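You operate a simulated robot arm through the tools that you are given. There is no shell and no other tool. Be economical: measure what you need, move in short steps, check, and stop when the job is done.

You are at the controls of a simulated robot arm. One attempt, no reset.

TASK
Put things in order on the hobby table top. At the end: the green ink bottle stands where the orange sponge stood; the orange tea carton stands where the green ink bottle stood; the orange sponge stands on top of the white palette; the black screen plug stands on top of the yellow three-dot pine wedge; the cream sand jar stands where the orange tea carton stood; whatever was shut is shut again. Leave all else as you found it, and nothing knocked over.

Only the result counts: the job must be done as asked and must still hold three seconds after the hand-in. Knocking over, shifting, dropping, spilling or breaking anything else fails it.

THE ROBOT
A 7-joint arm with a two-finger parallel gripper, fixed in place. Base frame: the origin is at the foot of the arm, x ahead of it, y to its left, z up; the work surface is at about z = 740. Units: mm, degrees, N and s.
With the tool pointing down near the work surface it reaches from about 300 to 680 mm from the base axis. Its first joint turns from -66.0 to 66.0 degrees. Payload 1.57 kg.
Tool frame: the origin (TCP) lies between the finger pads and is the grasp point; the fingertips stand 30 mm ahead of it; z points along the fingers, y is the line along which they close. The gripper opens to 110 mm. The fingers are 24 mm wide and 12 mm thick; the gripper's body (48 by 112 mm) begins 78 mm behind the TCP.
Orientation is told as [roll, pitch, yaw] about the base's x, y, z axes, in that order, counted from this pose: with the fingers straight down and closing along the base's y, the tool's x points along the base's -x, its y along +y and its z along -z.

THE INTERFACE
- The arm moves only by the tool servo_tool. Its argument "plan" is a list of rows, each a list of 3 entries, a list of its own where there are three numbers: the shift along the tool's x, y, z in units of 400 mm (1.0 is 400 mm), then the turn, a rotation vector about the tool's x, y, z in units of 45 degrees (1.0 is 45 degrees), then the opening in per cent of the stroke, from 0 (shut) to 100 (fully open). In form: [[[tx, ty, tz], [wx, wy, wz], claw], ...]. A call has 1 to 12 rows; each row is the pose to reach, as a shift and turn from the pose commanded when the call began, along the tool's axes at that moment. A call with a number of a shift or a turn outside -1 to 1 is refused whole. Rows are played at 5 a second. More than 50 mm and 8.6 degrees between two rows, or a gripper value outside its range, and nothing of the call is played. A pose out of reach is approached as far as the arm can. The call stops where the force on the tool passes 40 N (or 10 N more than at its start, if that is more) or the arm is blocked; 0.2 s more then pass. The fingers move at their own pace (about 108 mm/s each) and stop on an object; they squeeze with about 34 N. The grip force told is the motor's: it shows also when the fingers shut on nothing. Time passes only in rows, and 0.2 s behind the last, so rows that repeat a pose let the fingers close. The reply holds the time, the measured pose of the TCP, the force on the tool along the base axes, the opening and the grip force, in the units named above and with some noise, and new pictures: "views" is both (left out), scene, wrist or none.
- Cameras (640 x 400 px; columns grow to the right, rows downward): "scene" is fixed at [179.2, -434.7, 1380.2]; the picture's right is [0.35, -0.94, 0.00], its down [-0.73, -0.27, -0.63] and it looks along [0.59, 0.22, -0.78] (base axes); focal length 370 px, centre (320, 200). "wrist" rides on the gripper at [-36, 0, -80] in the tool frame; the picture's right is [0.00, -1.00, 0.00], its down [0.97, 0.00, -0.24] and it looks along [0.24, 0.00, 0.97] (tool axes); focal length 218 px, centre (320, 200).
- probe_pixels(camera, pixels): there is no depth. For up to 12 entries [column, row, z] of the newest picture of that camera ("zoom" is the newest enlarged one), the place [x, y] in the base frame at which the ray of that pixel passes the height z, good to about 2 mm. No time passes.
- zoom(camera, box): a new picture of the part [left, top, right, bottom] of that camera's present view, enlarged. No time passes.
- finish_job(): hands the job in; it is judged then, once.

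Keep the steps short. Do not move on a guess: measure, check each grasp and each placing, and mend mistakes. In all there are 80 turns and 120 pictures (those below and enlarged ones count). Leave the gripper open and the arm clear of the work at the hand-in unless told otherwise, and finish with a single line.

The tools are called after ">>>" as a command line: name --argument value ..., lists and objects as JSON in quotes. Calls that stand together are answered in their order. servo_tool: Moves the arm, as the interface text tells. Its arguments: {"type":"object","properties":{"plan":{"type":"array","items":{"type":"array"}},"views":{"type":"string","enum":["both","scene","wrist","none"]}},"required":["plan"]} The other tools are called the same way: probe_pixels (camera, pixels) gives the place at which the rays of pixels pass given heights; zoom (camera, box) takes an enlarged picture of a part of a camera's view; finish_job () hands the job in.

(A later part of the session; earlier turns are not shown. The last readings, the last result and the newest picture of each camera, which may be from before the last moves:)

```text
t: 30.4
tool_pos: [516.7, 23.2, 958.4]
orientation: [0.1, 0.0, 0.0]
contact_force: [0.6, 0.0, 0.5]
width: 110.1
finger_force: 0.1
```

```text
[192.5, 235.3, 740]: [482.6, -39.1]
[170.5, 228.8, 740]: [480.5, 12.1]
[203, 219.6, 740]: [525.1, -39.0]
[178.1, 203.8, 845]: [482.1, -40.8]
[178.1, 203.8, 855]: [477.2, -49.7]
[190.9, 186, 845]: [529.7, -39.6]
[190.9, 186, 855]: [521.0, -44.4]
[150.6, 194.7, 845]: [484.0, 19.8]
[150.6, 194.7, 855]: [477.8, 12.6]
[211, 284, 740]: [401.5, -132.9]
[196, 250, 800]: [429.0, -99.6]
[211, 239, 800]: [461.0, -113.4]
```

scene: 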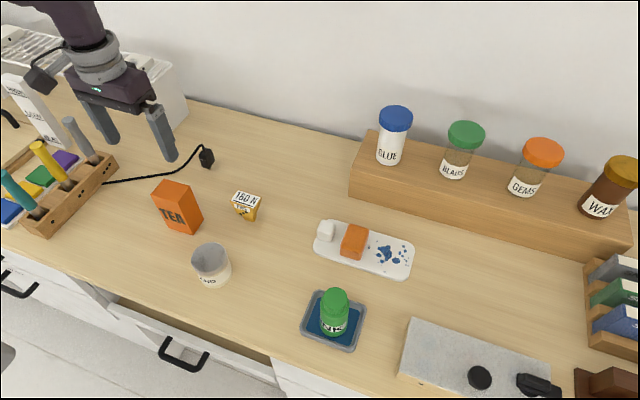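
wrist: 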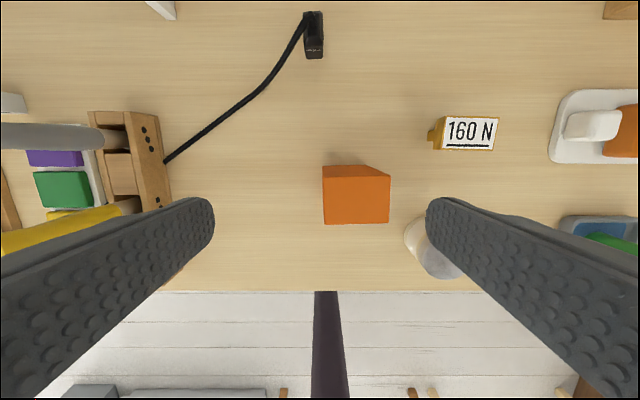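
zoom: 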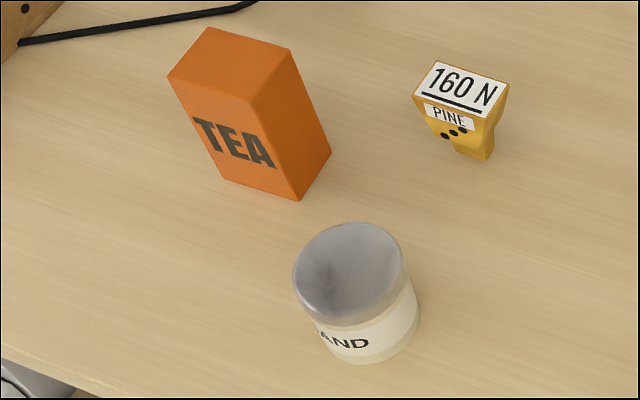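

Tea carton: centre (504.5,-10), 45 x 59 mm, top ≈847. Since its target needs the 30° tilt, I'll grasp it tilted too: pre-grasp 110 mm back along the axis, at (449.5,-10,890).

>>> servo_tool --plan '[[[0.05, -0.02, 0.02], [0, -0.17, 0], 90], [[0.1, -0.04, 0.05], [0, -0.34, 0], 80], [[0.15, -0.06, 0.09], [0, -0.5, 0], 76], [[0.168, -0.083, 0.14], [0, -0.667, 0], 76], [[0.168, -0.083, 0.171], [0, -0.667, 0], 76], [[0.168, -0.083, 0.171], [0, -0.667, 0], 76]]'

```text
t: 31.8
tool_pos: [449.8, -9.7, 891.2]
orientation: [-0.1, -29.9, 0.0]
contact_force: [0.1, -0.6, 0.4]
width: 83.6
finger_force: 0.1
out of reach, approached as far as the arm can: row 4
```

scene: 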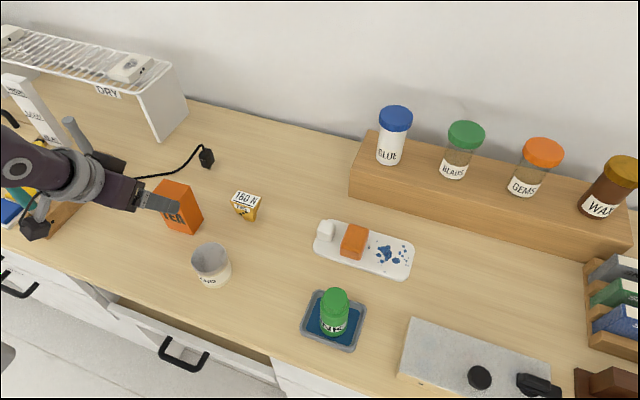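
wrist: 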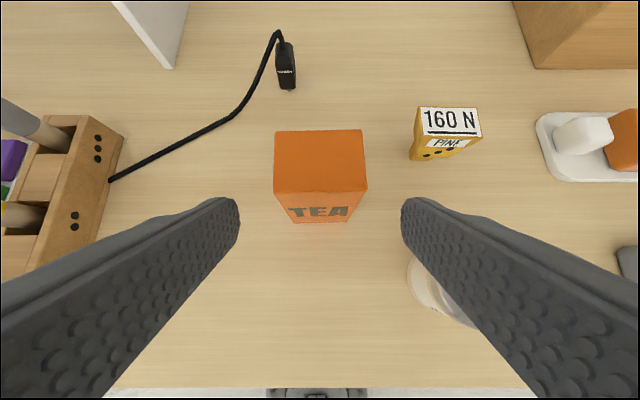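

Carton is centred. Advancing 110 mm along the axis, then closing.

>>> servo_tool --plan '[[[0, 0, 0.09], [0, 0, 0], 76], [[0, 0, 0.18], [0, 0, 0], 76], [[0, 0, 0.24], [0, 0, 0], 76], [[0, 0, 0.275], [0, 0, 0], 76], [[0, 0, 0.275], [0, 0, 0], 76], [[0, 0, 0.275], [0, 0, 0], 60], [[0, 0, 0.275], [0, 0, 0], 46], [[0, 0, 0.275], [0, 0, 0], 46], [[0, 0, 0.275], [0, 0, 0], 46]]'

```text
t: 33.8
tool_pos: [504.4, -10.1, 796.2]
orientation: [-0.1, -30.0, -0.1]
contact_force: [0.5, 0.3, 0.7]
width: 59.2
finger_force: 34.3
```

scene: 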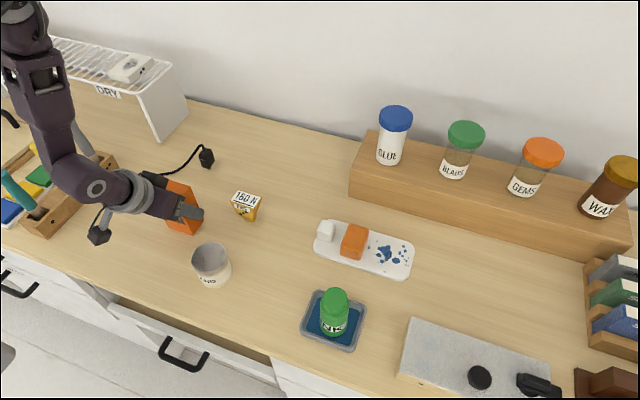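
wrist: 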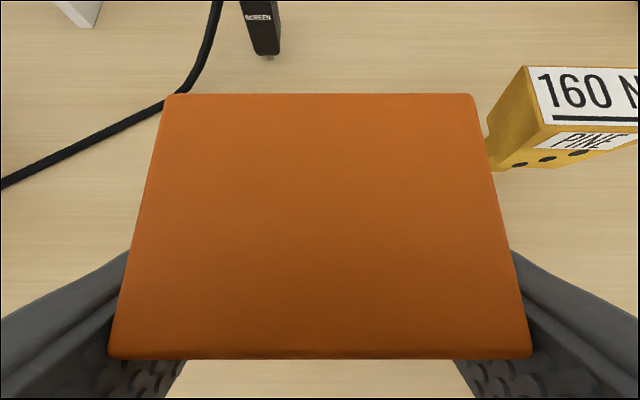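

Held at 59.2 mm. Lifting 75 mm, then carrying to above (710,-90.5).

>>> servo_tool --plan '[[[-0.025, 0, -0.0433], [0, 0, 0], 46], [[-0.0625, 0, -0.1083], [0, 0, 0], 46], [[-0.09375, 0, -0.1624], [0, 0, 0], 46], [[-0.138, -0.02, -0.1367], [0, 0, 0], 46], [[-0.22, -0.057, -0.0895], [0, 0, 0], 46], [[-0.31, -0.097, -0.0377], [0, 0, 0], 46], [[-0.39, -0.134, 0.0085], [0, 0, 0], 46], [[-0.47, -0.17, 0.0547], [0, 0, 0], 46], [[-0.54, -0.201, 0.0951], [0, 0, 0], 46], [[-0.54, -0.201, 0.0951], [0, 0, 0], 46]]'

```text
t: 36.0
tool_pos: [712.1, -93.0, 871.7]
orientation: [0.0, -30.1, 0.1]
contact_force: [-0.3, -0.3, 0.5]
width: 59.1
finger_force: 34.1
```

scene: 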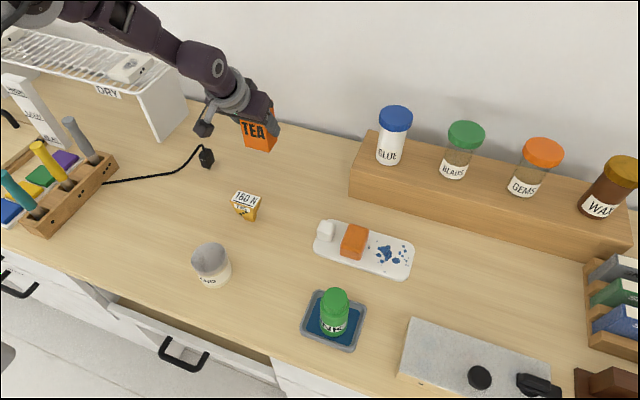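
wrist: 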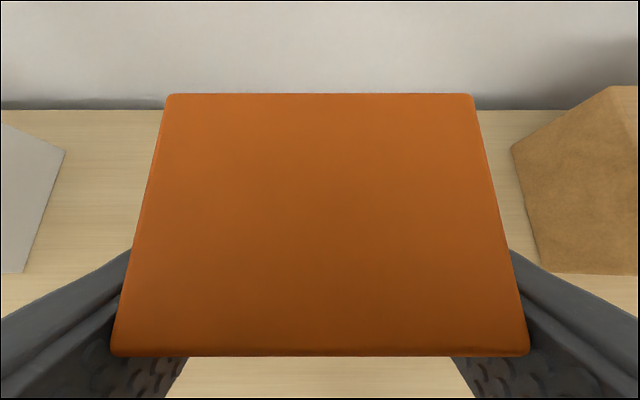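

Now down 72 mm to just above the table.

>>> servo_tool --plan '[[[0.03, 0.003, 0.052], [0, 0, 0], 46], [[0.06, 0.004, 0.104], [0, 0, 0], 46], [[0.082, 0.005, 0.141], [0, 0, 0], 46], [[0.092, 0.005, 0.155], [0, 0, 0], 46], [[0.092, 0.005, 0.155], [0, 0, 0], 46]]' --views "none"

>>> servo_tool --plan '[[[0.00125, 0, 0.0022], [0, 0, 0], 46], [[0.0025, 0, 0.0043], [0, 0, 0], 46], [[0.0025, 0, 0.0043], [0, 0, 0], 46]]' --views "scene"

```text
t: 37.2
tool_pos: [710.8, -90.6, 798.5]
orientation: [0.0, -29.9, 0.0]
contact_force: [0.0, -0.1, 0.4]
width: 59.5
finger_force: 33.7
```

```text
t: 38.0
tool_pos: [710.9, -90.3, 797.1]
orientation: [0.0, -30.0, 0.0]
contact_force: [-0.5, 0.6, -0.3]
width: 59.2
finger_force: 34.3
```

scene: 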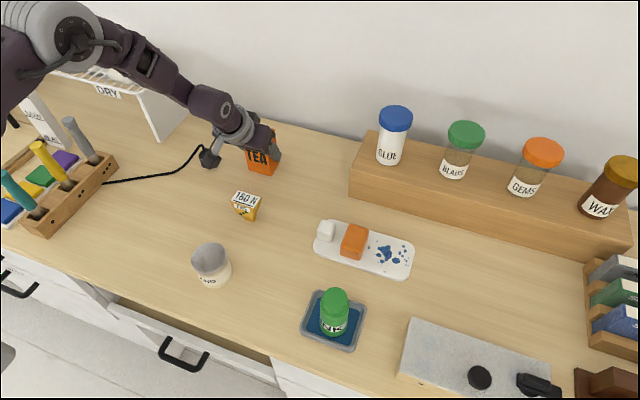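

>>> servo_tool --plan '[[[0.00125, 0, 0.0022], [0, 0, 0], 46], [[0.0025, 0, 0.0043], [0, 0, 0], 46], [[0.0025, 0, 0.0043], [0, 0, 0], 46]]' --views "none"

```text
t: 38.8
tool_pos: [710.3, -89.6, 796.6]
orientation: [-0.1, -30.3, -0.1]
contact_force: [-4.1, -1.1, 20.0]
width: 59.1
finger_force: 33.9
```

Contact, 20 N. Easing, opening and drawing back along the axis.

>>> servo_tool --plan '[[[-0.001, 0, -0.0017], [0, 0, 0], 46], [[-0.001, 0, -0.0017], [0, 0, 0], 58], [[-0.001, 0, -0.0017], [0, 0, 0], 68], [[-0.001, 0, -0.0017], [0, 0, 0], 74], [[-0.001, 0, -0.04], [0, 0, 0], 74], [[-0.001, 0, -0.12], [0, 0, 0], 74], [[-0.001, 0, -0.22], [0, 0, 0], 74], [[-0.001, 0, -0.32], [0, 0, 0], 74], [[-0.001, 0, -0.32], [0, 0, 0], 74]]'

```text
t: 40.8
tool_pos: [645.3, -91.1, 905.2]
orientation: [0.0, -30.0, 0.1]
contact_force: [0.4, 0.9, 0.6]
width: 81.5
finger_force: 0.1
```

scene: 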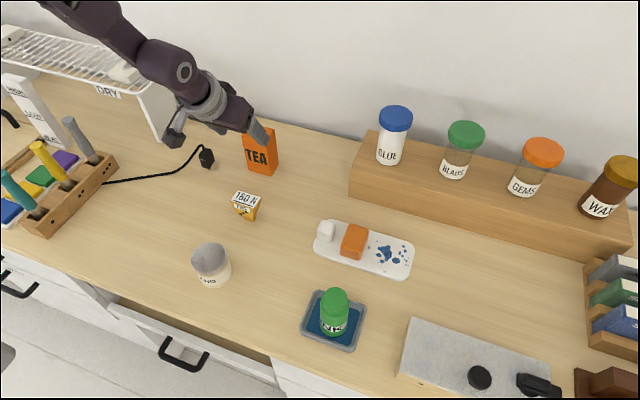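
wrist: 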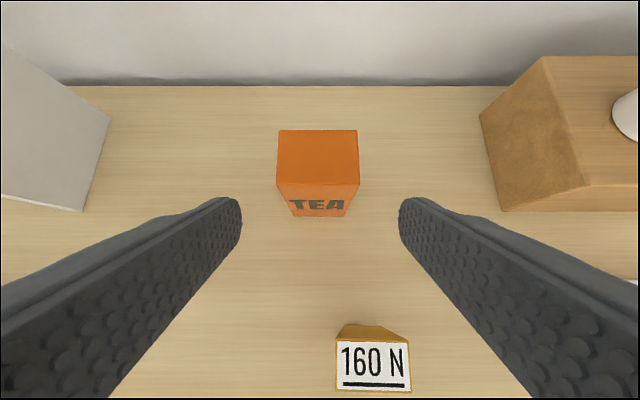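

Tea carton stands at the ink's old place. Now to the sand jar: back to vertical over about (430,-120), z 960.

>>> servo_tool --plan '[[[0.066, -0.012, -0.065], [0, 0.11, 0], 74], [[0.132, -0.024, -0.129], [0, 0.22, 0], 74], [[0.198, -0.036, -0.194], [0, 0.33, 0], 80], [[0.265, -0.048, -0.259], [0, 0.44, 0], 90], [[0.331, -0.06, -0.323], [0, 0.55, 0], 100], [[0.397, -0.0725, -0.388], [0, 0.667, 0], 100], [[0.397, -0.0725, -0.388], [0, 0.667, 0], 100]]'

>>> zoom --camera "wrist" --box '[240, 100, 400, 260]'

```text
t: 42.4
tool_pos: [430.6, -118.8, 961.5]
orientation: [0.1, 0.1, 0.1]
contact_force: [0.2, 0.2, 0.1]
width: 110.1
finger_force: 0.1
```

scene: 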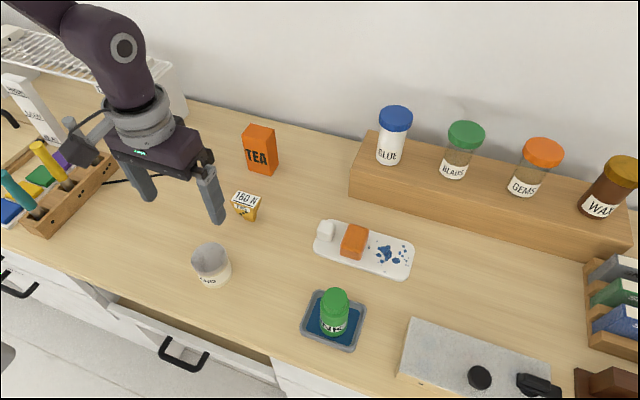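
wrist: 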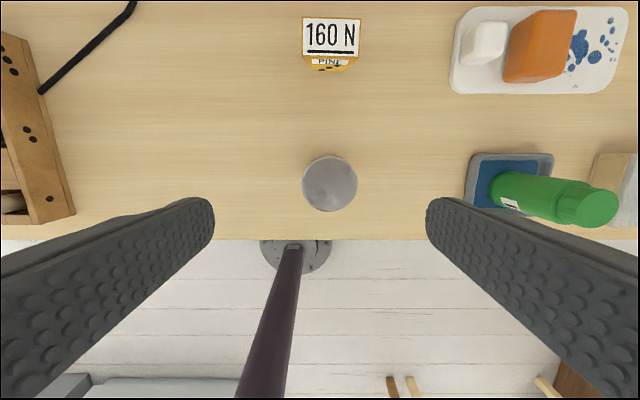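

```text
2.50 times, centred on (320, 180) of wrist
```

zoom: 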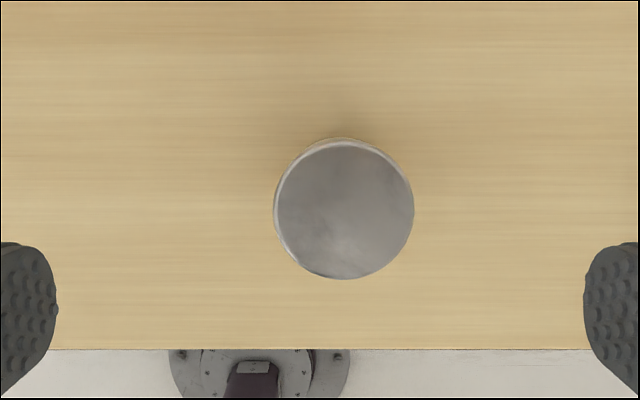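

>>> probe_pixels --camera "wrist" --pixels '[[329.6, 183.6, 790], [329.6, 183.6, 800], [329.6, 183.6, 810], [329, 160, 740], [301.5, 183, 795], [357.5, 183, 795]]'

>>> probe_pixels --camera "scene" --pixels '[[209.4, 258.4, 780], [209.4, 258.4, 790], [209.4, 258.4, 800], [209.4, 258.4, 810], [214, 287, 740]]'

>>> zoom --camera "scene" --box '[180, 230, 250, 300]'

```text
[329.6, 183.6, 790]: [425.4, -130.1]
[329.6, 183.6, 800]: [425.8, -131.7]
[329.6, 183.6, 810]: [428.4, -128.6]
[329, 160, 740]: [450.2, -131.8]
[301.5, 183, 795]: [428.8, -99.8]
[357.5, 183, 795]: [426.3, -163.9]
```

```text
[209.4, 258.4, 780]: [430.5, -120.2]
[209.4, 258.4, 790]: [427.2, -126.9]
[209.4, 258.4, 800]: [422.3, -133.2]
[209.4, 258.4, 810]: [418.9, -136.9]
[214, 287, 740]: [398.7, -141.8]
```

```text
5.71 times, centred on (215, 265) of scene
```

zoom: 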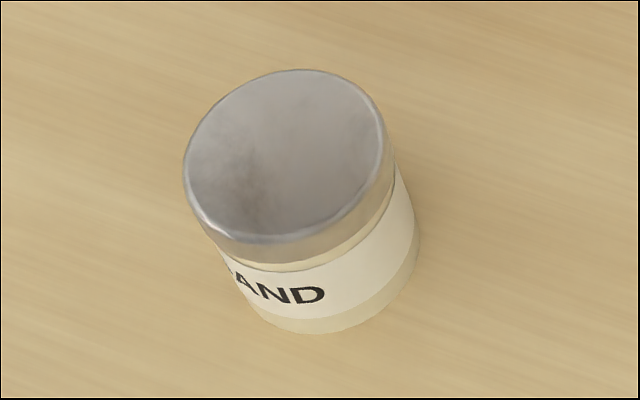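

Jar: axis (426,-130), top ≈795, ~62 mm wide. Going down vertically to TCP z 778 and closing.

>>> servo_tool --plan '[[[0.0115, -0.028, 0.08], [0, 0, 0], 90], [[0.0115, -0.028, 0.18], [0, 0, 0], 86], [[0.0115, -0.028, 0.28], [0, 0, 0], 86], [[0.0115, -0.028, 0.37], [0, 0, 0], 86], [[0.0115, -0.028, 0.43], [0, 0, 0], 86], [[0.0115, -0.028, 0.459], [0, 0, 0], 86], [[0.0115, -0.028, 0.459], [0, 0, 0], 86], [[0.0115, -0.028, 0.459], [0, 0, 0], 60], [[0.0115, -0.028, 0.459], [0, 0, 0], 48], [[0.0115, -0.028, 0.459], [0, 0, 0], 48]]'

```text
t: 44.6
tool_pos: [425.7, -127.5, 776.6]
orientation: [0.1, 0.0, 0.0]
contact_force: [-0.3, -0.2, 0.3]
width: 60.4
finger_force: 33.7
```

scene: 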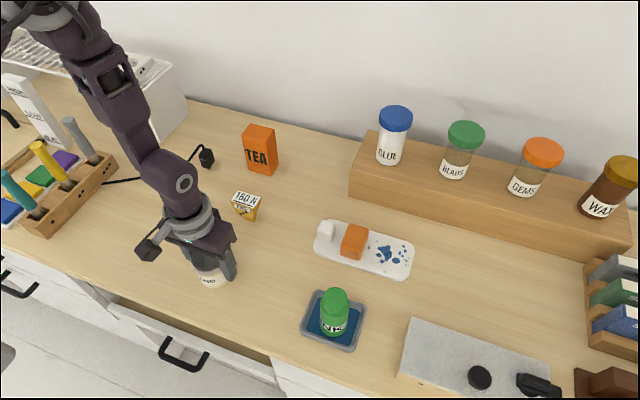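
wrist: 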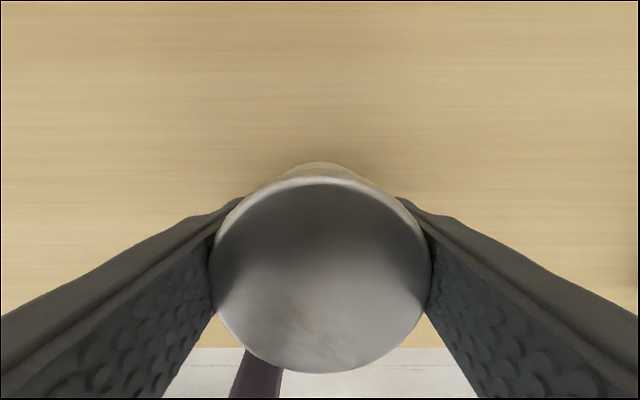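

Gripped at 60.4 mm. A small test lift of 8 mm shows whether the whole jar comes up.

>>> servo_tool --plan '[[[0, 0, -0.01], [0, 0, 0], 48], [[0, 0, -0.02], [0, 0, 0], 48], [[0, 0, -0.02], [0, 0, 0], 48]]' --views "wrist"

>>> zoom --camera "scene" --box '[170, 230, 250, 300]'

```text
t: 45.4
tool_pos: [427.6, -129.0, 785.5]
orientation: [0.0, 0.0, 0.0]
contact_force: [-0.9, 0.2, -4.0]
width: 60.4
finger_force: 33.9
```

wrist: 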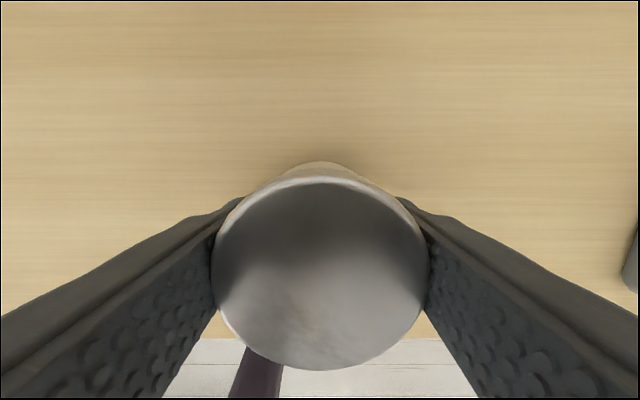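

```text
5.71 times, centred on (210, 265) of scene
```

zoom: 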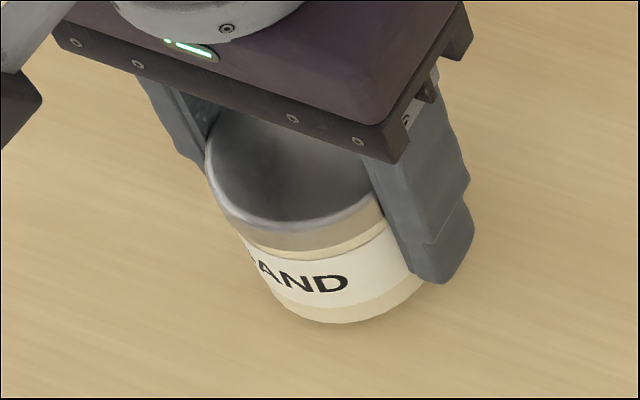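

The whole jar rises together, weighing 4 N. Lifting further and carrying to (504.5,-10).

>>> servo_tool --plan '[[[0, 0, -0.04], [0, 0, 0], 48], [[-0.02, 0.03, -0.1], [0, 0, 0], 48], [[-0.07, 0.11, -0.12], [0, 0, 0], 48], [[-0.12, 0.19, -0.12], [0, 0, 0], 48], [[-0.17, 0.265, -0.12], [0, 0, 0], 48], [[-0.1925, 0.2975, -0.12], [0, 0, 0], 48], [[-0.1925, 0.2975, -0.12], [0, 0, 0], 48]]'

```text
t: 47.0
tool_pos: [503.4, -11.8, 833.6]
orientation: [0.0, 0.0, 0.0]
contact_force: [-0.2, 1.0, -3.6]
width: 60.2
finger_force: 33.7
```

scene: 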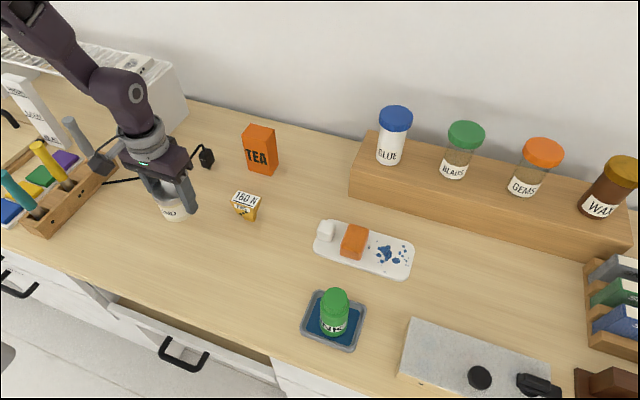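
wrist: 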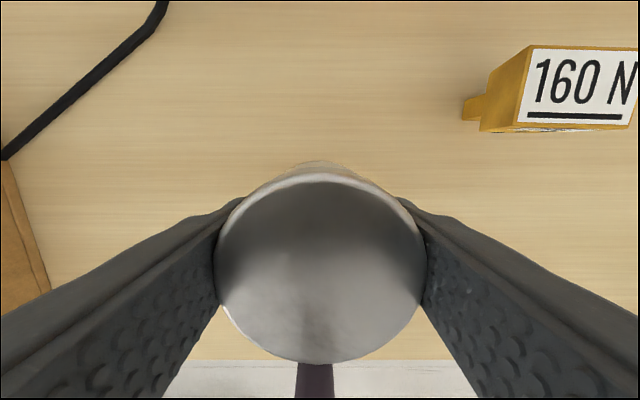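

Going down to about 2 mm above the table, then the last bit gently.

>>> servo_tool --plan '[[[-0.002, 0.003, 0.06], [0, 0, 0], 48], [[-0.002, 0.003, 0.11], [0, 0, 0], 48], [[-0.002, 0.003, 0.135], [0, 0, 0], 48], [[-0.002, 0.003, 0.138], [0, 0, 0], 48], [[-0.002, 0.003, 0.141], [0, 0, 0], 48], [[-0.002, 0.003, 0.141], [0, 0, 0], 48]]' --views "none"

```text
t: 48.4
tool_pos: [505.6, -8.6, 779.6]
orientation: [0.1, -0.2, 0.1]
contact_force: [-0.7, -2.7, 2.2]
width: 60.8
finger_force: 33.8
```

Contact begun (force changed by 6 N). Opening and rising.

>>> servo_tool --plan '[[[0, 0, 0.001], [0, 0, 0], 54], [[0, 0, 0.0], [0, 0, 0], 64], [[0, 0, 0], [0, 0, 0], 74], [[0, 0, 0], [0, 0, 0], 78], [[0, 0, -0.06], [0, 0, 0], 78], [[0, 0, -0.16], [0, 0, 0], 78], [[0, 0, -0.28], [0, 0, 0], 78], [[0, 0, -0.4], [0, 0, 0], 80], [[0, 0, -0.4], [0, 0, 0], 80]]'

```text
t: 50.4
tool_pos: [505.2, -9.9, 938.5]
orientation: [0.0, -0.1, 0.0]
contact_force: [0.3, 0.8, -0.5]
width: 88.1
finger_force: 0.0
```

scene: 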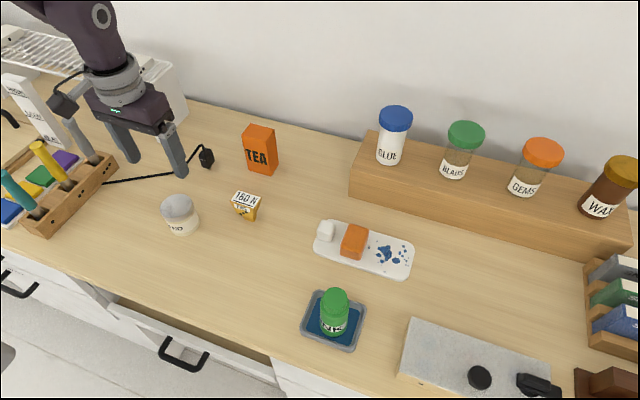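
wrist: 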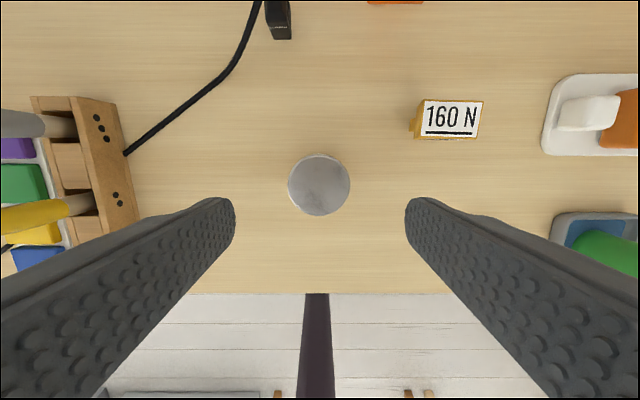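

Jar stands at the tea's old place. Next, a look at the plug from above (630,20).

>>> servo_tool --plan '[[[-0.1, 0.02, 0], [0, 0, 0], 80], [[-0.2, 0.05, 0], [0, 0, 0], 80], [[-0.3125, 0.075, 0], [0, 0, 0], 80], [[-0.3125, 0.075, 0], [0, 0, 0], 80]]'

>>> zoom --camera "wrist" --box '[240, 100, 400, 220]'

>>> zoom --camera "scene" --box '[180, 130, 270, 230]'

```text
t: 51.4
tool_pos: [631.4, 21.5, 936.7]
orientation: [0.1, 0.1, 0.0]
contact_force: [0.3, 0.1, 0.1]
width: 87.9
finger_force: 0.1
```

scene: 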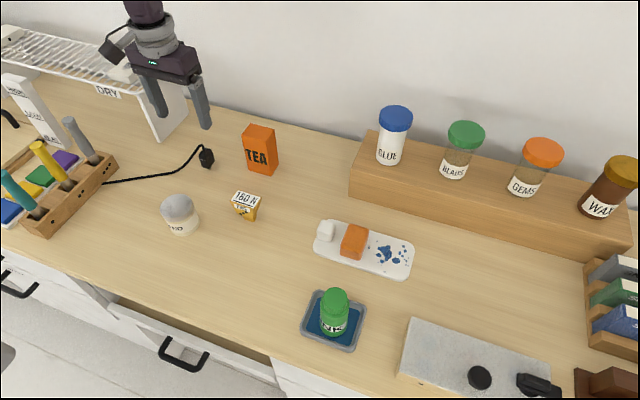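
wrist: 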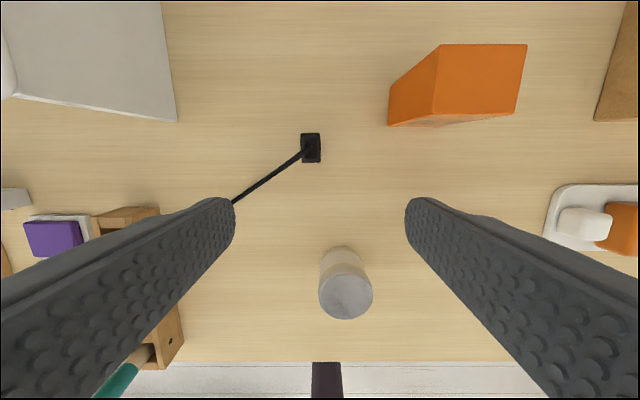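

```text
3.33 times, centred on (320, 160) of wrist
```

zoom: 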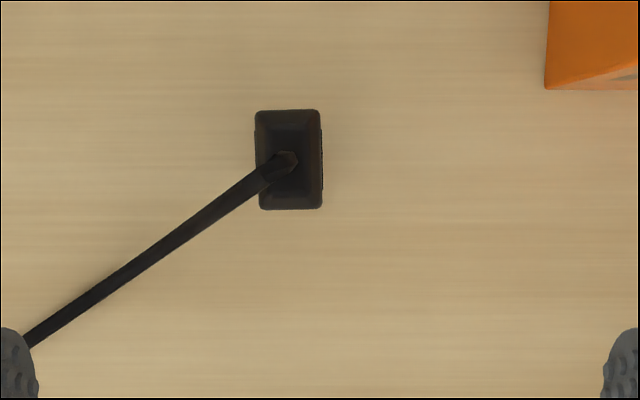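

```text
4.00 times, centred on (225, 180) of scene
```

zoom: 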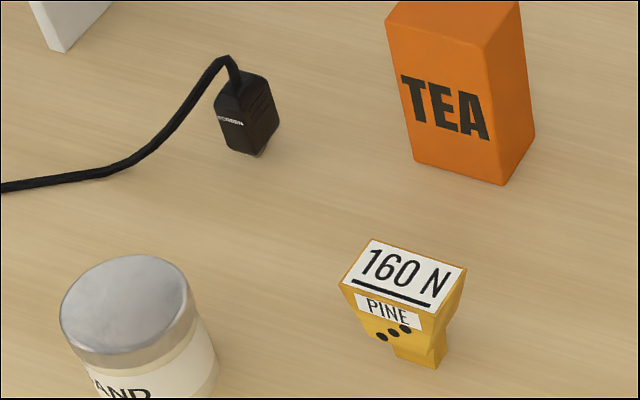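

>>> probe_pixels --camera "wrist" --pixels '[[311, 148, 770], [311, 148, 780], [311, 148, 790], [301.1, 133, 780], [320, 132.7, 780], [320.6, 162.7, 780], [302, 162.7, 780]]'

>>> probe_pixels --camera "scene" --pixels '[[206.5, 152.5, 770], [206.5, 152.5, 780], [206.5, 152.5, 790], [209.5, 169.3, 740], [202, 145, 790], [202, 145, 800], [202, 145, 810]]'

>>> zoom --camera "scene" --box '[190, 140, 220, 175]'

```text
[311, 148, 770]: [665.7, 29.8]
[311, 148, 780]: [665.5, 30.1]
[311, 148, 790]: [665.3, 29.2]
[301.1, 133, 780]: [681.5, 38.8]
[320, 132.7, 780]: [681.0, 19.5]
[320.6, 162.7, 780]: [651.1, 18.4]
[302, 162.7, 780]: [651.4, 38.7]
```

```text
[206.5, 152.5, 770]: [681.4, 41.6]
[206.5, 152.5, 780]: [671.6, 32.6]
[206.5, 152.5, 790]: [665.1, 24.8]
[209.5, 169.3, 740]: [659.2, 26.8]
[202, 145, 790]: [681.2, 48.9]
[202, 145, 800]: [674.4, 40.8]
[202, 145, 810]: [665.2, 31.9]
```

```text
11.43 times, centred on (205, 158) of scene
```

zoom: 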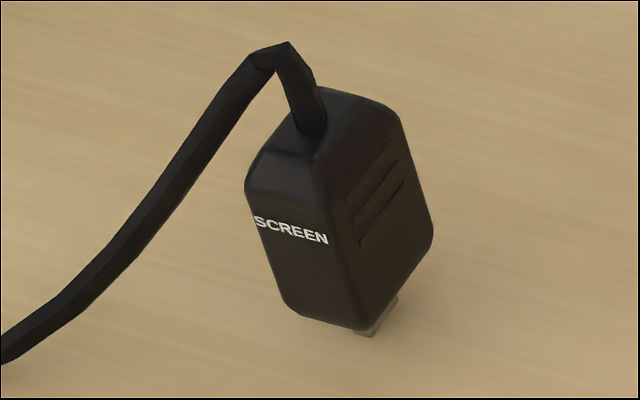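

Plug: centre (666,29), 30 mm along x, 19 mm along y, top 784; the cord leaves toward +y. I'll close along x so the fingers stay clear of the cord. First turn 45° and come lower.

>>> servo_tool --plan '[[[-0.01, 0.005, 0.03], [0, 0, 0.16], 75], [[-0.02, 0.01, 0.06], [0, 0, 0.33], 70], [[-0.03, 0.015, 0.09], [0, 0, 0.5], 65], [[-0.04, 0.018, 0.12], [0, 0, 0.66], 60], [[-0.05, 0.019, 0.14], [0, 0, 0.83], 58], [[-0.05, 0.019, 0.15], [0, 0, 1.0], 58], [[-0.05, 0.019, 0.15], [0, 0, 1.0], 58]]' --views "none"

>>> servo_tool --plan '[[[0, 0, 0], [0, 0, 0.16], 58], [[0, 0, 0], [0, 0, 0.33], 58], [[0, 0, 0], [0, 0, 0.5], 58], [[0, 0, 0], [0, 0, 0.66], 58], [[0, 0, 0], [0, 0, 0.83], 58], [[0, 0, 0], [0, 0, 1.0], 58], [[0, 0, 0], [0, 0, 1.0], 58]]'

```text
t: 53.0
tool_pos: [649.0, 28.9, 876.8]
orientation: [0.0, -0.1, -45.1]
contact_force: [0.1, -0.3, -0.1]
width: 63.6
finger_force: 0.1
```

```text
t: 54.6
tool_pos: [649.3, 27.9, 878.7]
orientation: [0.0, 0.0, -90.1]
contact_force: [-0.3, -0.2, 0.3]
width: 63.8
finger_force: 0.1
```

scene: 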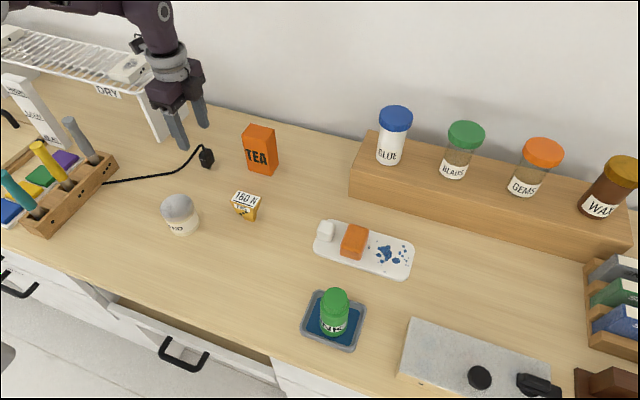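
wrist: 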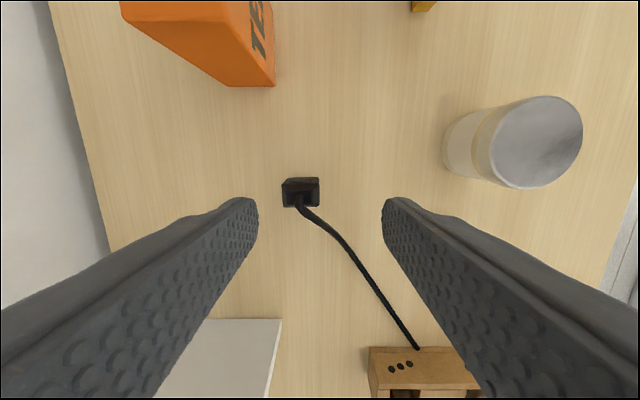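

>>> probe_pixels --camera "wrist" --pixels '[[283, 190, 782], [318.5, 187, 782], [301, 179, 782], [301, 206, 782], [360, 262, 745], [345, 238, 760]]'

>>> zoom --camera "wrist" --box '[260, 160, 360, 260]'

```text
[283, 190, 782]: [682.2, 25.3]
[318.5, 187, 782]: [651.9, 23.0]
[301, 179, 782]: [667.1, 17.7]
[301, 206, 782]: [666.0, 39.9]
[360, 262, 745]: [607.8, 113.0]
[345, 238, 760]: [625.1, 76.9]
```

```text
4.00 times, centred on (310, 210) of wrist
```

zoom: 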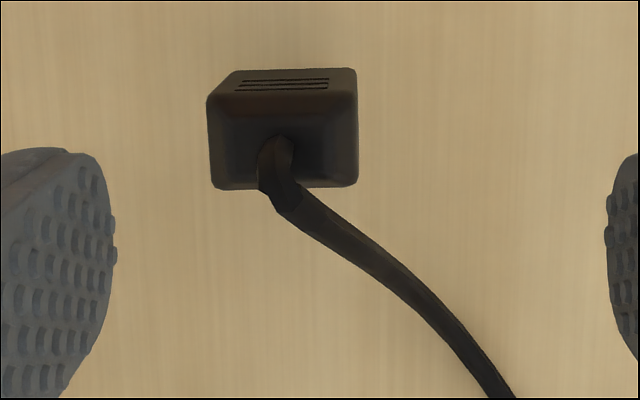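

Plug centre (667,29). Shifting +18 mm in x, then down to TCP z 782, opening 50 mm.

>>> servo_tool --plan '[[[0, 0.045, 0.03], [0, 0, 0], 50], [[0, 0.045, 0.1], [0, 0, 0], 48], [[0, 0.045, 0.18], [0, 0, 0], 48], [[0, 0.045, 0.225], [0, 0, 0], 48], [[0, 0.045, 0.242], [0, 0, 0], 48], [[0, 0.045, 0.242], [0, 0, 0], 48]]'

>>> zoom --camera "scene" --box '[160, 110, 260, 190]'

```text
t: 56.0
tool_pos: [667.2, 27.9, 780.4]
orientation: [0.0, 0.0, -90.0]
contact_force: [-0.7, 0.7, 0.1]
width: 53.0
finger_force: 0.1
```

scene: 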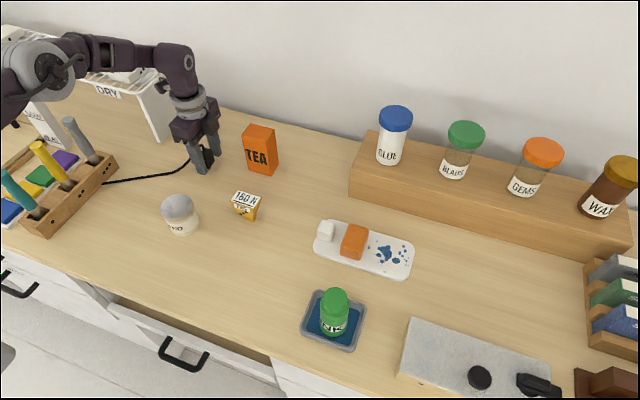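
wrist: 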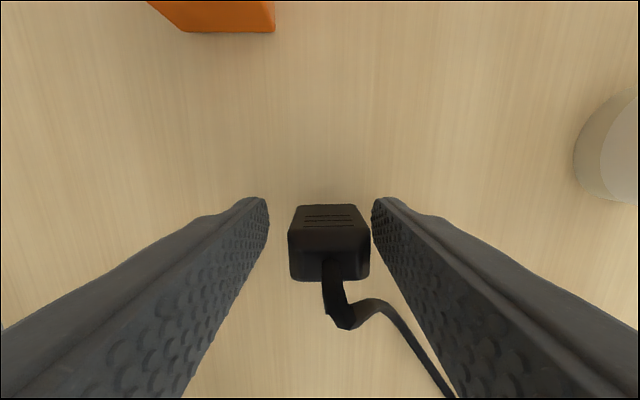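

```text
5.00 times, centred on (210, 150) of scene
```

zoom: 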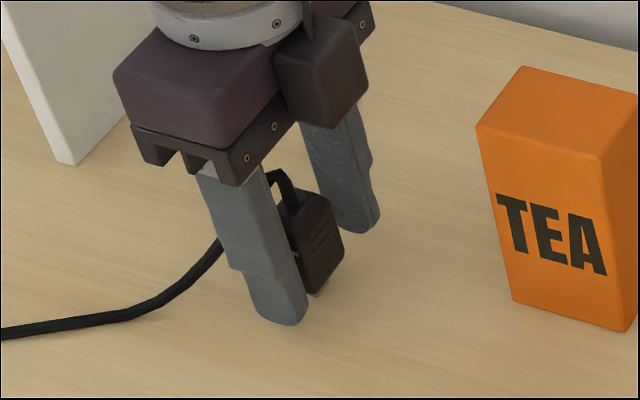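

The plug sits 3 mm toward the -x finger; I'll centre, then close.

>>> servo_tool --plan '[[[0, -0.008, 0], [0, 0, 0], 48], [[0, -0.008, 0], [0, 0, 0], 48], [[0, -0.008, 0], [0, 0, 0], 35], [[0, -0.008, 0], [0, 0, 0], 22], [[0, -0.008, 0], [0, 0, 0], 18], [[0, -0.008, 0], [0, 0, 0], 18]]' --views "wrist"

```text
t: 57.4
tool_pos: [664.9, 28.0, 780.0]
orientation: [0.1, 0.0, -90.0]
contact_force: [-0.9, 0.5, 0.4]
width: 28.9
finger_force: 33.8
```

wrist: 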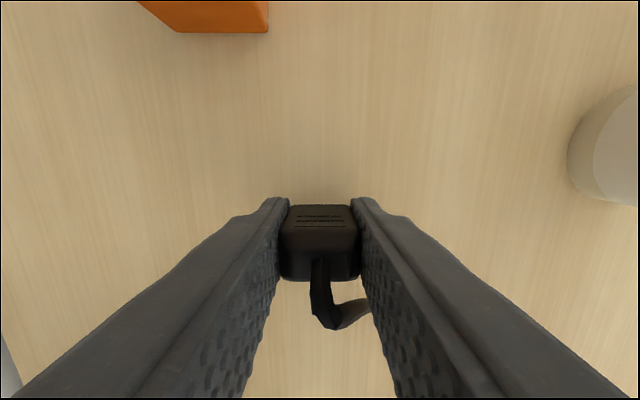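

Gripped at 28.9 mm. Lifting slowly and watching the force (cord) and the cable.

>>> servo_tool --plan '[[[0, 0, -0.03], [0, 0, 0], 18], [[0, 0, -0.08], [0, 0, 0], 18], [[0, -0.02, -0.15], [0, 0, 0], 18], [[0, -0.06, -0.22], [0, 0, 0], 18], [[0, -0.06, -0.22], [0, 0, 0], 18]]'

>>> zoom --camera "scene" --box '[140, 90, 270, 200]'

```text
t: 58.6
tool_pos: [640.8, 29.3, 870.2]
orientation: [0.0, -0.1, -90.0]
contact_force: [0.0, -0.2, -0.6]
width: 29.0
finger_force: 34.1
```

scene: 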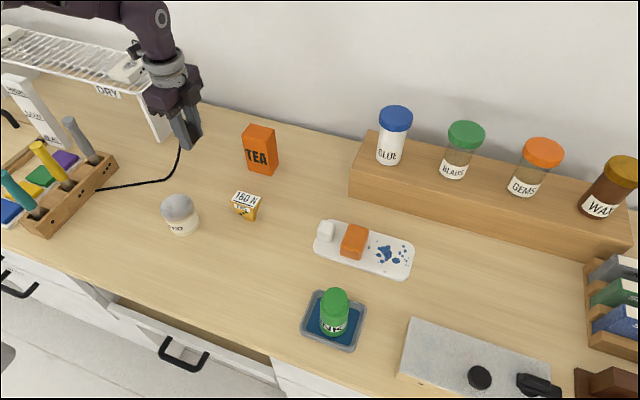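
wrist: 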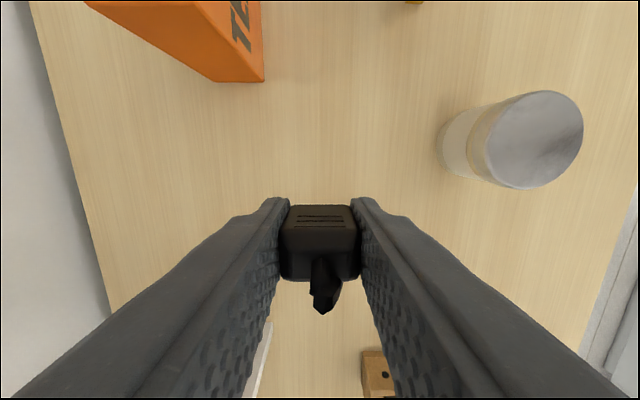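

```text
3.64 times, centred on (205, 145) of scene
```

zoom: 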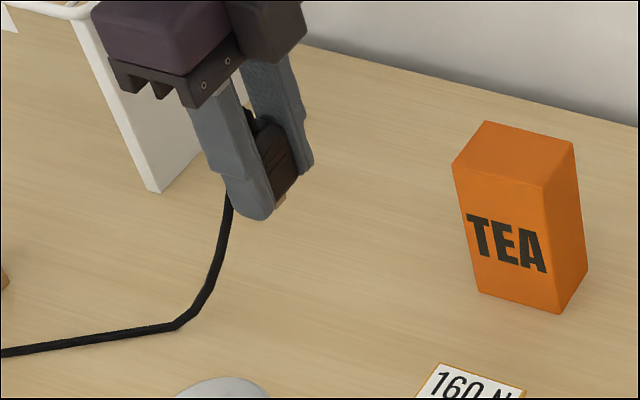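

The cable bends freely, with no pull felt. Measuring the wedge's top corners and foot in the scene before carrying.

>>> probe_pixels --camera "scene" --pixels '[[238.5, 189.5, 775], [261.75, 197, 775], [255.8, 209.5, 775], [230.8, 200, 775], [247, 199, 775], [247, 199, 785], [244.3, 218, 740], [254, 222.3, 740]]'

>>> zoom --camera "scene" --box '[220, 180, 270, 230]'

```text
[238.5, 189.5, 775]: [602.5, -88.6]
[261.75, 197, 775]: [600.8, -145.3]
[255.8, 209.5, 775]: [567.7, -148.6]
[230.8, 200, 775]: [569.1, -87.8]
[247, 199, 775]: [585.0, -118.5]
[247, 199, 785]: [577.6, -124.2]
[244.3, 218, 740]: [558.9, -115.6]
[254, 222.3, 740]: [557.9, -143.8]
```

```text
8.00 times, centred on (245, 205) of scene
```

zoom: 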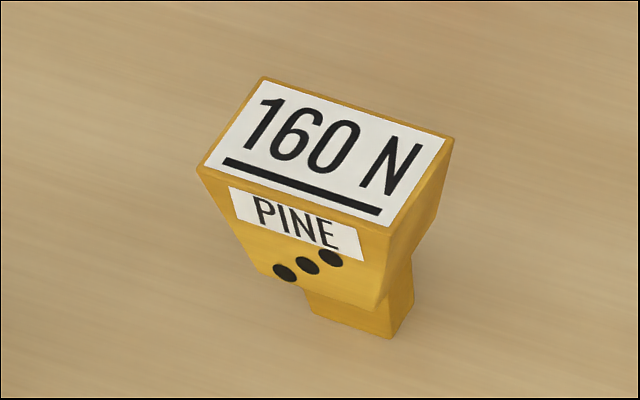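

Wedge: centre about (574,-127), top about z 790, foot ~28 mm wide. Carrying the plug above it, keeping its orientation.

>>> servo_tool --plan '[[[-0.06, -0.03, -0.025], [0, 0, 0], 18], [[-0.15, -0.065, -0.025], [0, 0, 0], 18], [[-0.25, -0.11, -0.025], [0, 0, 0], 18], [[-0.34, -0.145, -0.025], [0, 0, 0], 18], [[-0.39, -0.1675, -0.025], [0, 0, 0], 18], [[-0.39, -0.1675, -0.025], [0, 0, 0], 18]]'

>>> zoom --camera "scene" --box '[120, 110, 290, 240]'

>>> zoom --camera "wrist" --box '[240, 120, 400, 320]'

```text
t: 60.0
tool_pos: [572.8, -128.7, 881.4]
orientation: [-0.1, 0.0, -90.0]
contact_force: [-0.1, 0.2, -0.1]
width: 29.0
finger_force: 33.9
```

scene: 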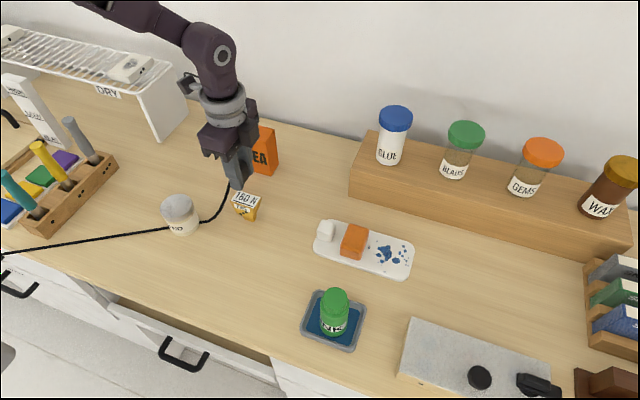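
wrist: 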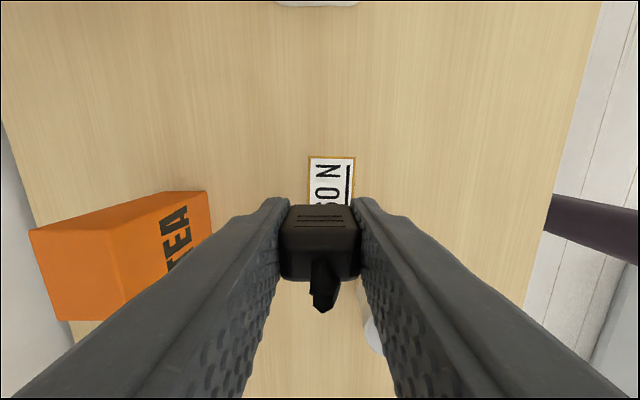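

```text
3.08 times, centred on (205, 175) of scene
```

zoom: 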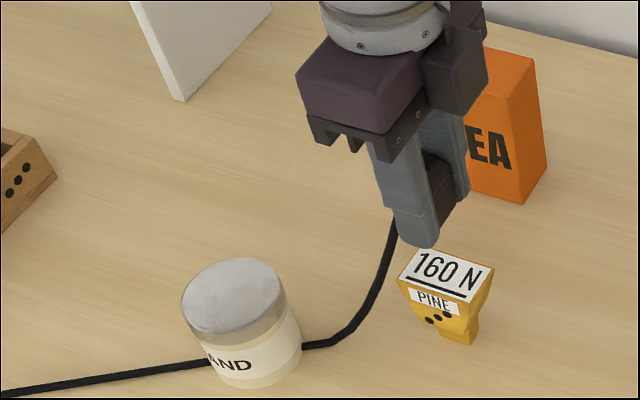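

```text
2.00 times, centred on (320, 220) of wrist
```

zoom: 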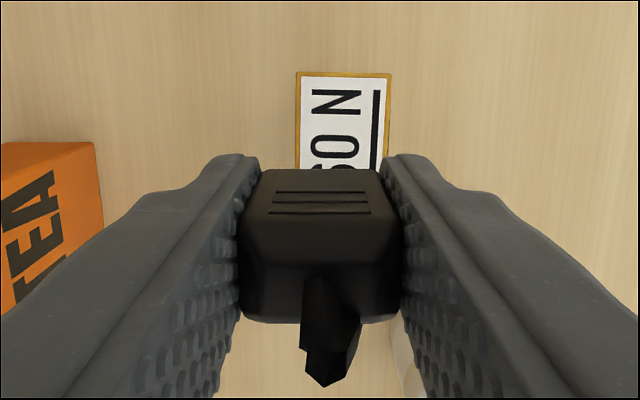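

>>> probe_pixels --camera "wrist" --pixels '[[308.5, 156, 780], [355.5, 157, 780], [308.5, 156, 790], [355.5, 157, 790], [332, 156, 800]]'

>>> probe_pixels --camera "scene" --pixels '[[238, 189.6, 790], [261.4, 197.4, 790], [253.6, 209.3, 790], [229.8, 200.8, 790], [238, 189.6, 780], [261.4, 197.4, 780], [253.6, 209.3, 780], [229.8, 200.8, 780]]'

```text
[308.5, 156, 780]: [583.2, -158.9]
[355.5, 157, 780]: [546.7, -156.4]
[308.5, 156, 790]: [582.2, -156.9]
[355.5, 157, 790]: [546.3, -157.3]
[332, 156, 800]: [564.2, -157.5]
```

```text
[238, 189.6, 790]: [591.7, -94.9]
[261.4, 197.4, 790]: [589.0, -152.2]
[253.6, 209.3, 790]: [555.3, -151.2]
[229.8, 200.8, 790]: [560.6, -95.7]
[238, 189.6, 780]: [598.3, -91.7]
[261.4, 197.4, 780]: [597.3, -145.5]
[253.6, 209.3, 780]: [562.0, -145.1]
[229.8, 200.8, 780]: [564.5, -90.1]
```

Wedge top centre: (564,-129), z≈798; its foot is narrow in x, so centring matters. Shifting 9 mm in -x and descending to just above.

>>> servo_tool --plan '[[[-0.001, -0.0222, 0], [0, 0, 0], 18], [[-0.001, -0.0222, 0.04], [0, 0, 0], 18], [[-0.001, -0.0222, 0.075], [0, 0, 0], 18], [[-0.001, -0.0222, 0.0875], [0, 0, 0], 18], [[-0.001, -0.0222, 0.0875], [0, 0, 0], 18]]'

>>> zoom --camera "scene" --box '[210, 140, 290, 230]'

>>> zoom --camera "wrist" --box '[260, 120, 380, 320]'

```text
t: 61.2
tool_pos: [565.8, -129.3, 845.2]
orientation: [0.2, -0.1, -89.9]
contact_force: [-0.5, 0.6, 21.2]
width: 29.0
finger_force: 33.3
```

scene: 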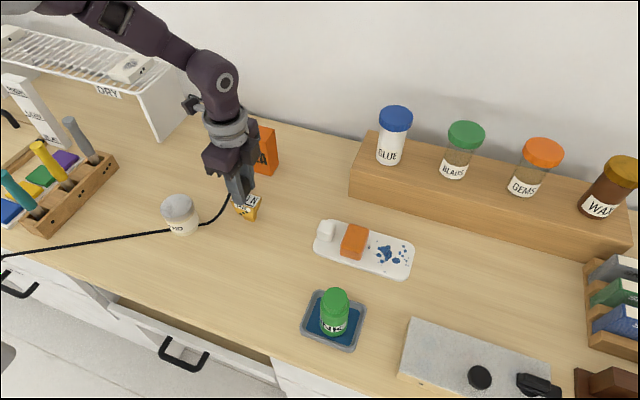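
wrist: 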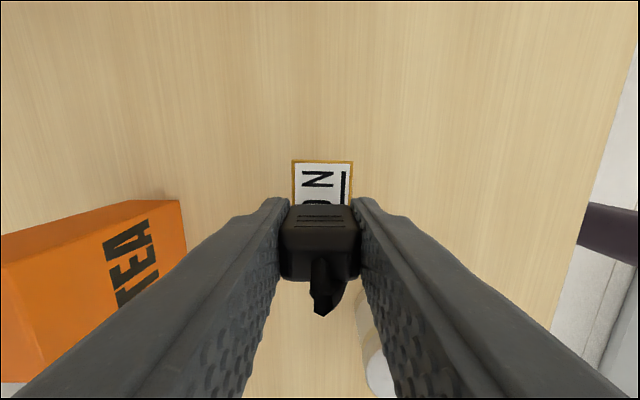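

```text
4.44 times, centred on (250, 185) of scene
```

zoom: 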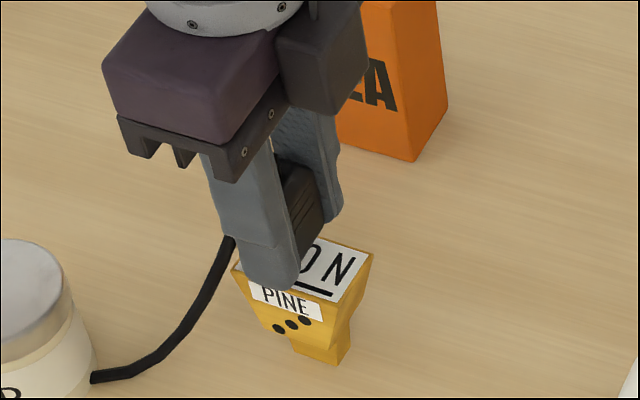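

```text
2.00 times, centred on (320, 220) of wrist
```

zoom: 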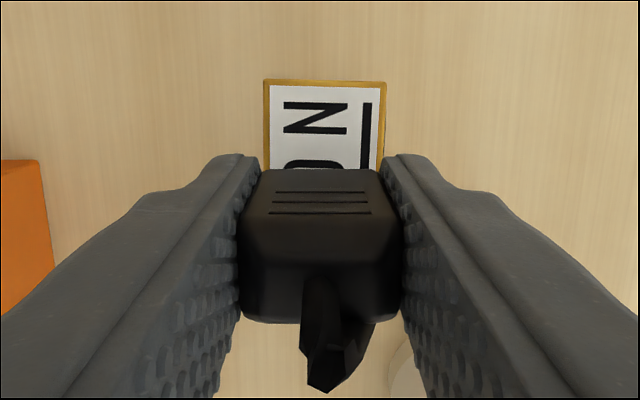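

Already in contact (21 N) and well centred: wedge columns 263–386, plug centre 321. Easing up a little to lower the load, checking force.

>>> servo_tool --plan '[[[0, 0, -0.0015], [0, 0, 0], 18], [[0, 0, -0.0015], [0, 0, 0], 18]]' --views "none"

```text
t: 61.8
tool_pos: [565.2, -128.1, 846.1]
orientation: [0.0, -0.2, -90.1]
contact_force: [0.7, -0.4, 23.2]
width: 28.9
finger_force: 34.2
```

>>> servo_tool --plan '[[[0, 0, -0.003], [0, 0, 0], 18], [[0, 0, -0.003], [0, 0, 0], 18]]' --views "none"

```text
t: 62.4
tool_pos: [563.8, -128.3, 845.8]
orientation: [0.0, 0.0, -90.0]
contact_force: [0.9, -1.1, 10.8]
width: 29.1
finger_force: 34.0
```

Load is down to 11 N. Another 0.8 mm up, then open slowly.

>>> servo_tool --plan '[[[0, 0, -0.002], [0, 0, 0], 18], [[0, 0, -0.002], [0, 0, 0], 25], [[0, 0, -0.002], [0, 0, 0], 29], [[0, 0, -0.002], [0, 0, 0], 34], [[0, 0, -0.002], [0, 0, 0], 40], [[0, 0, -0.002], [0, 0, 0], 44], [[0, 0, -0.002], [0, 0, 0], 44]]'

>>> zoom --camera "scene" --box '[210, 140, 290, 230]'

```text
t: 64.0
tool_pos: [565.5, -128.2, 847.1]
orientation: [0.0, -0.1, -90.0]
contact_force: [-0.2, 0.1, 0.8]
width: 48.2
finger_force: 0.0
```

scene: 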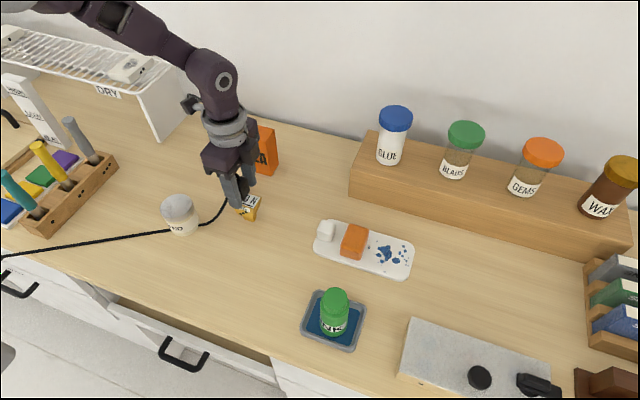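
wrist: 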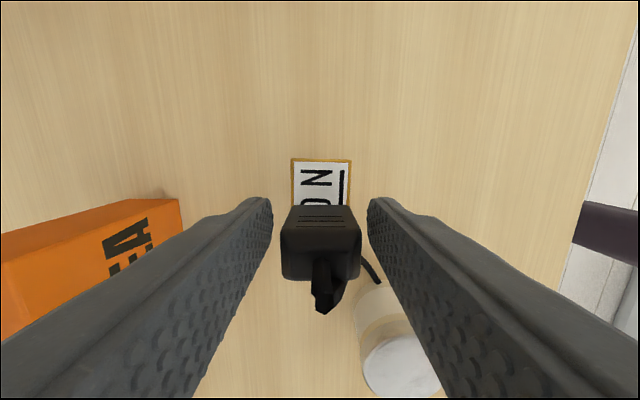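

```text
4.44 times, centred on (250, 185) of scene
```

zoom: 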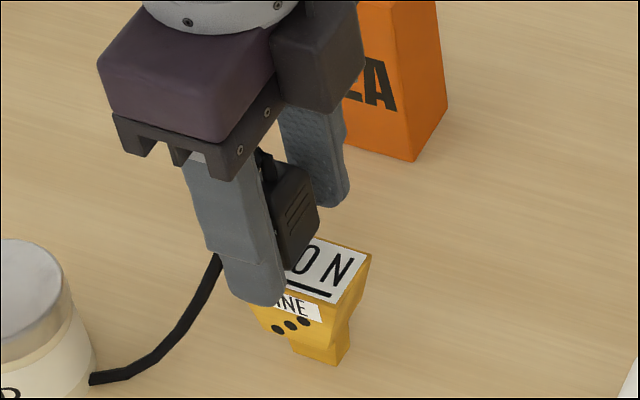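

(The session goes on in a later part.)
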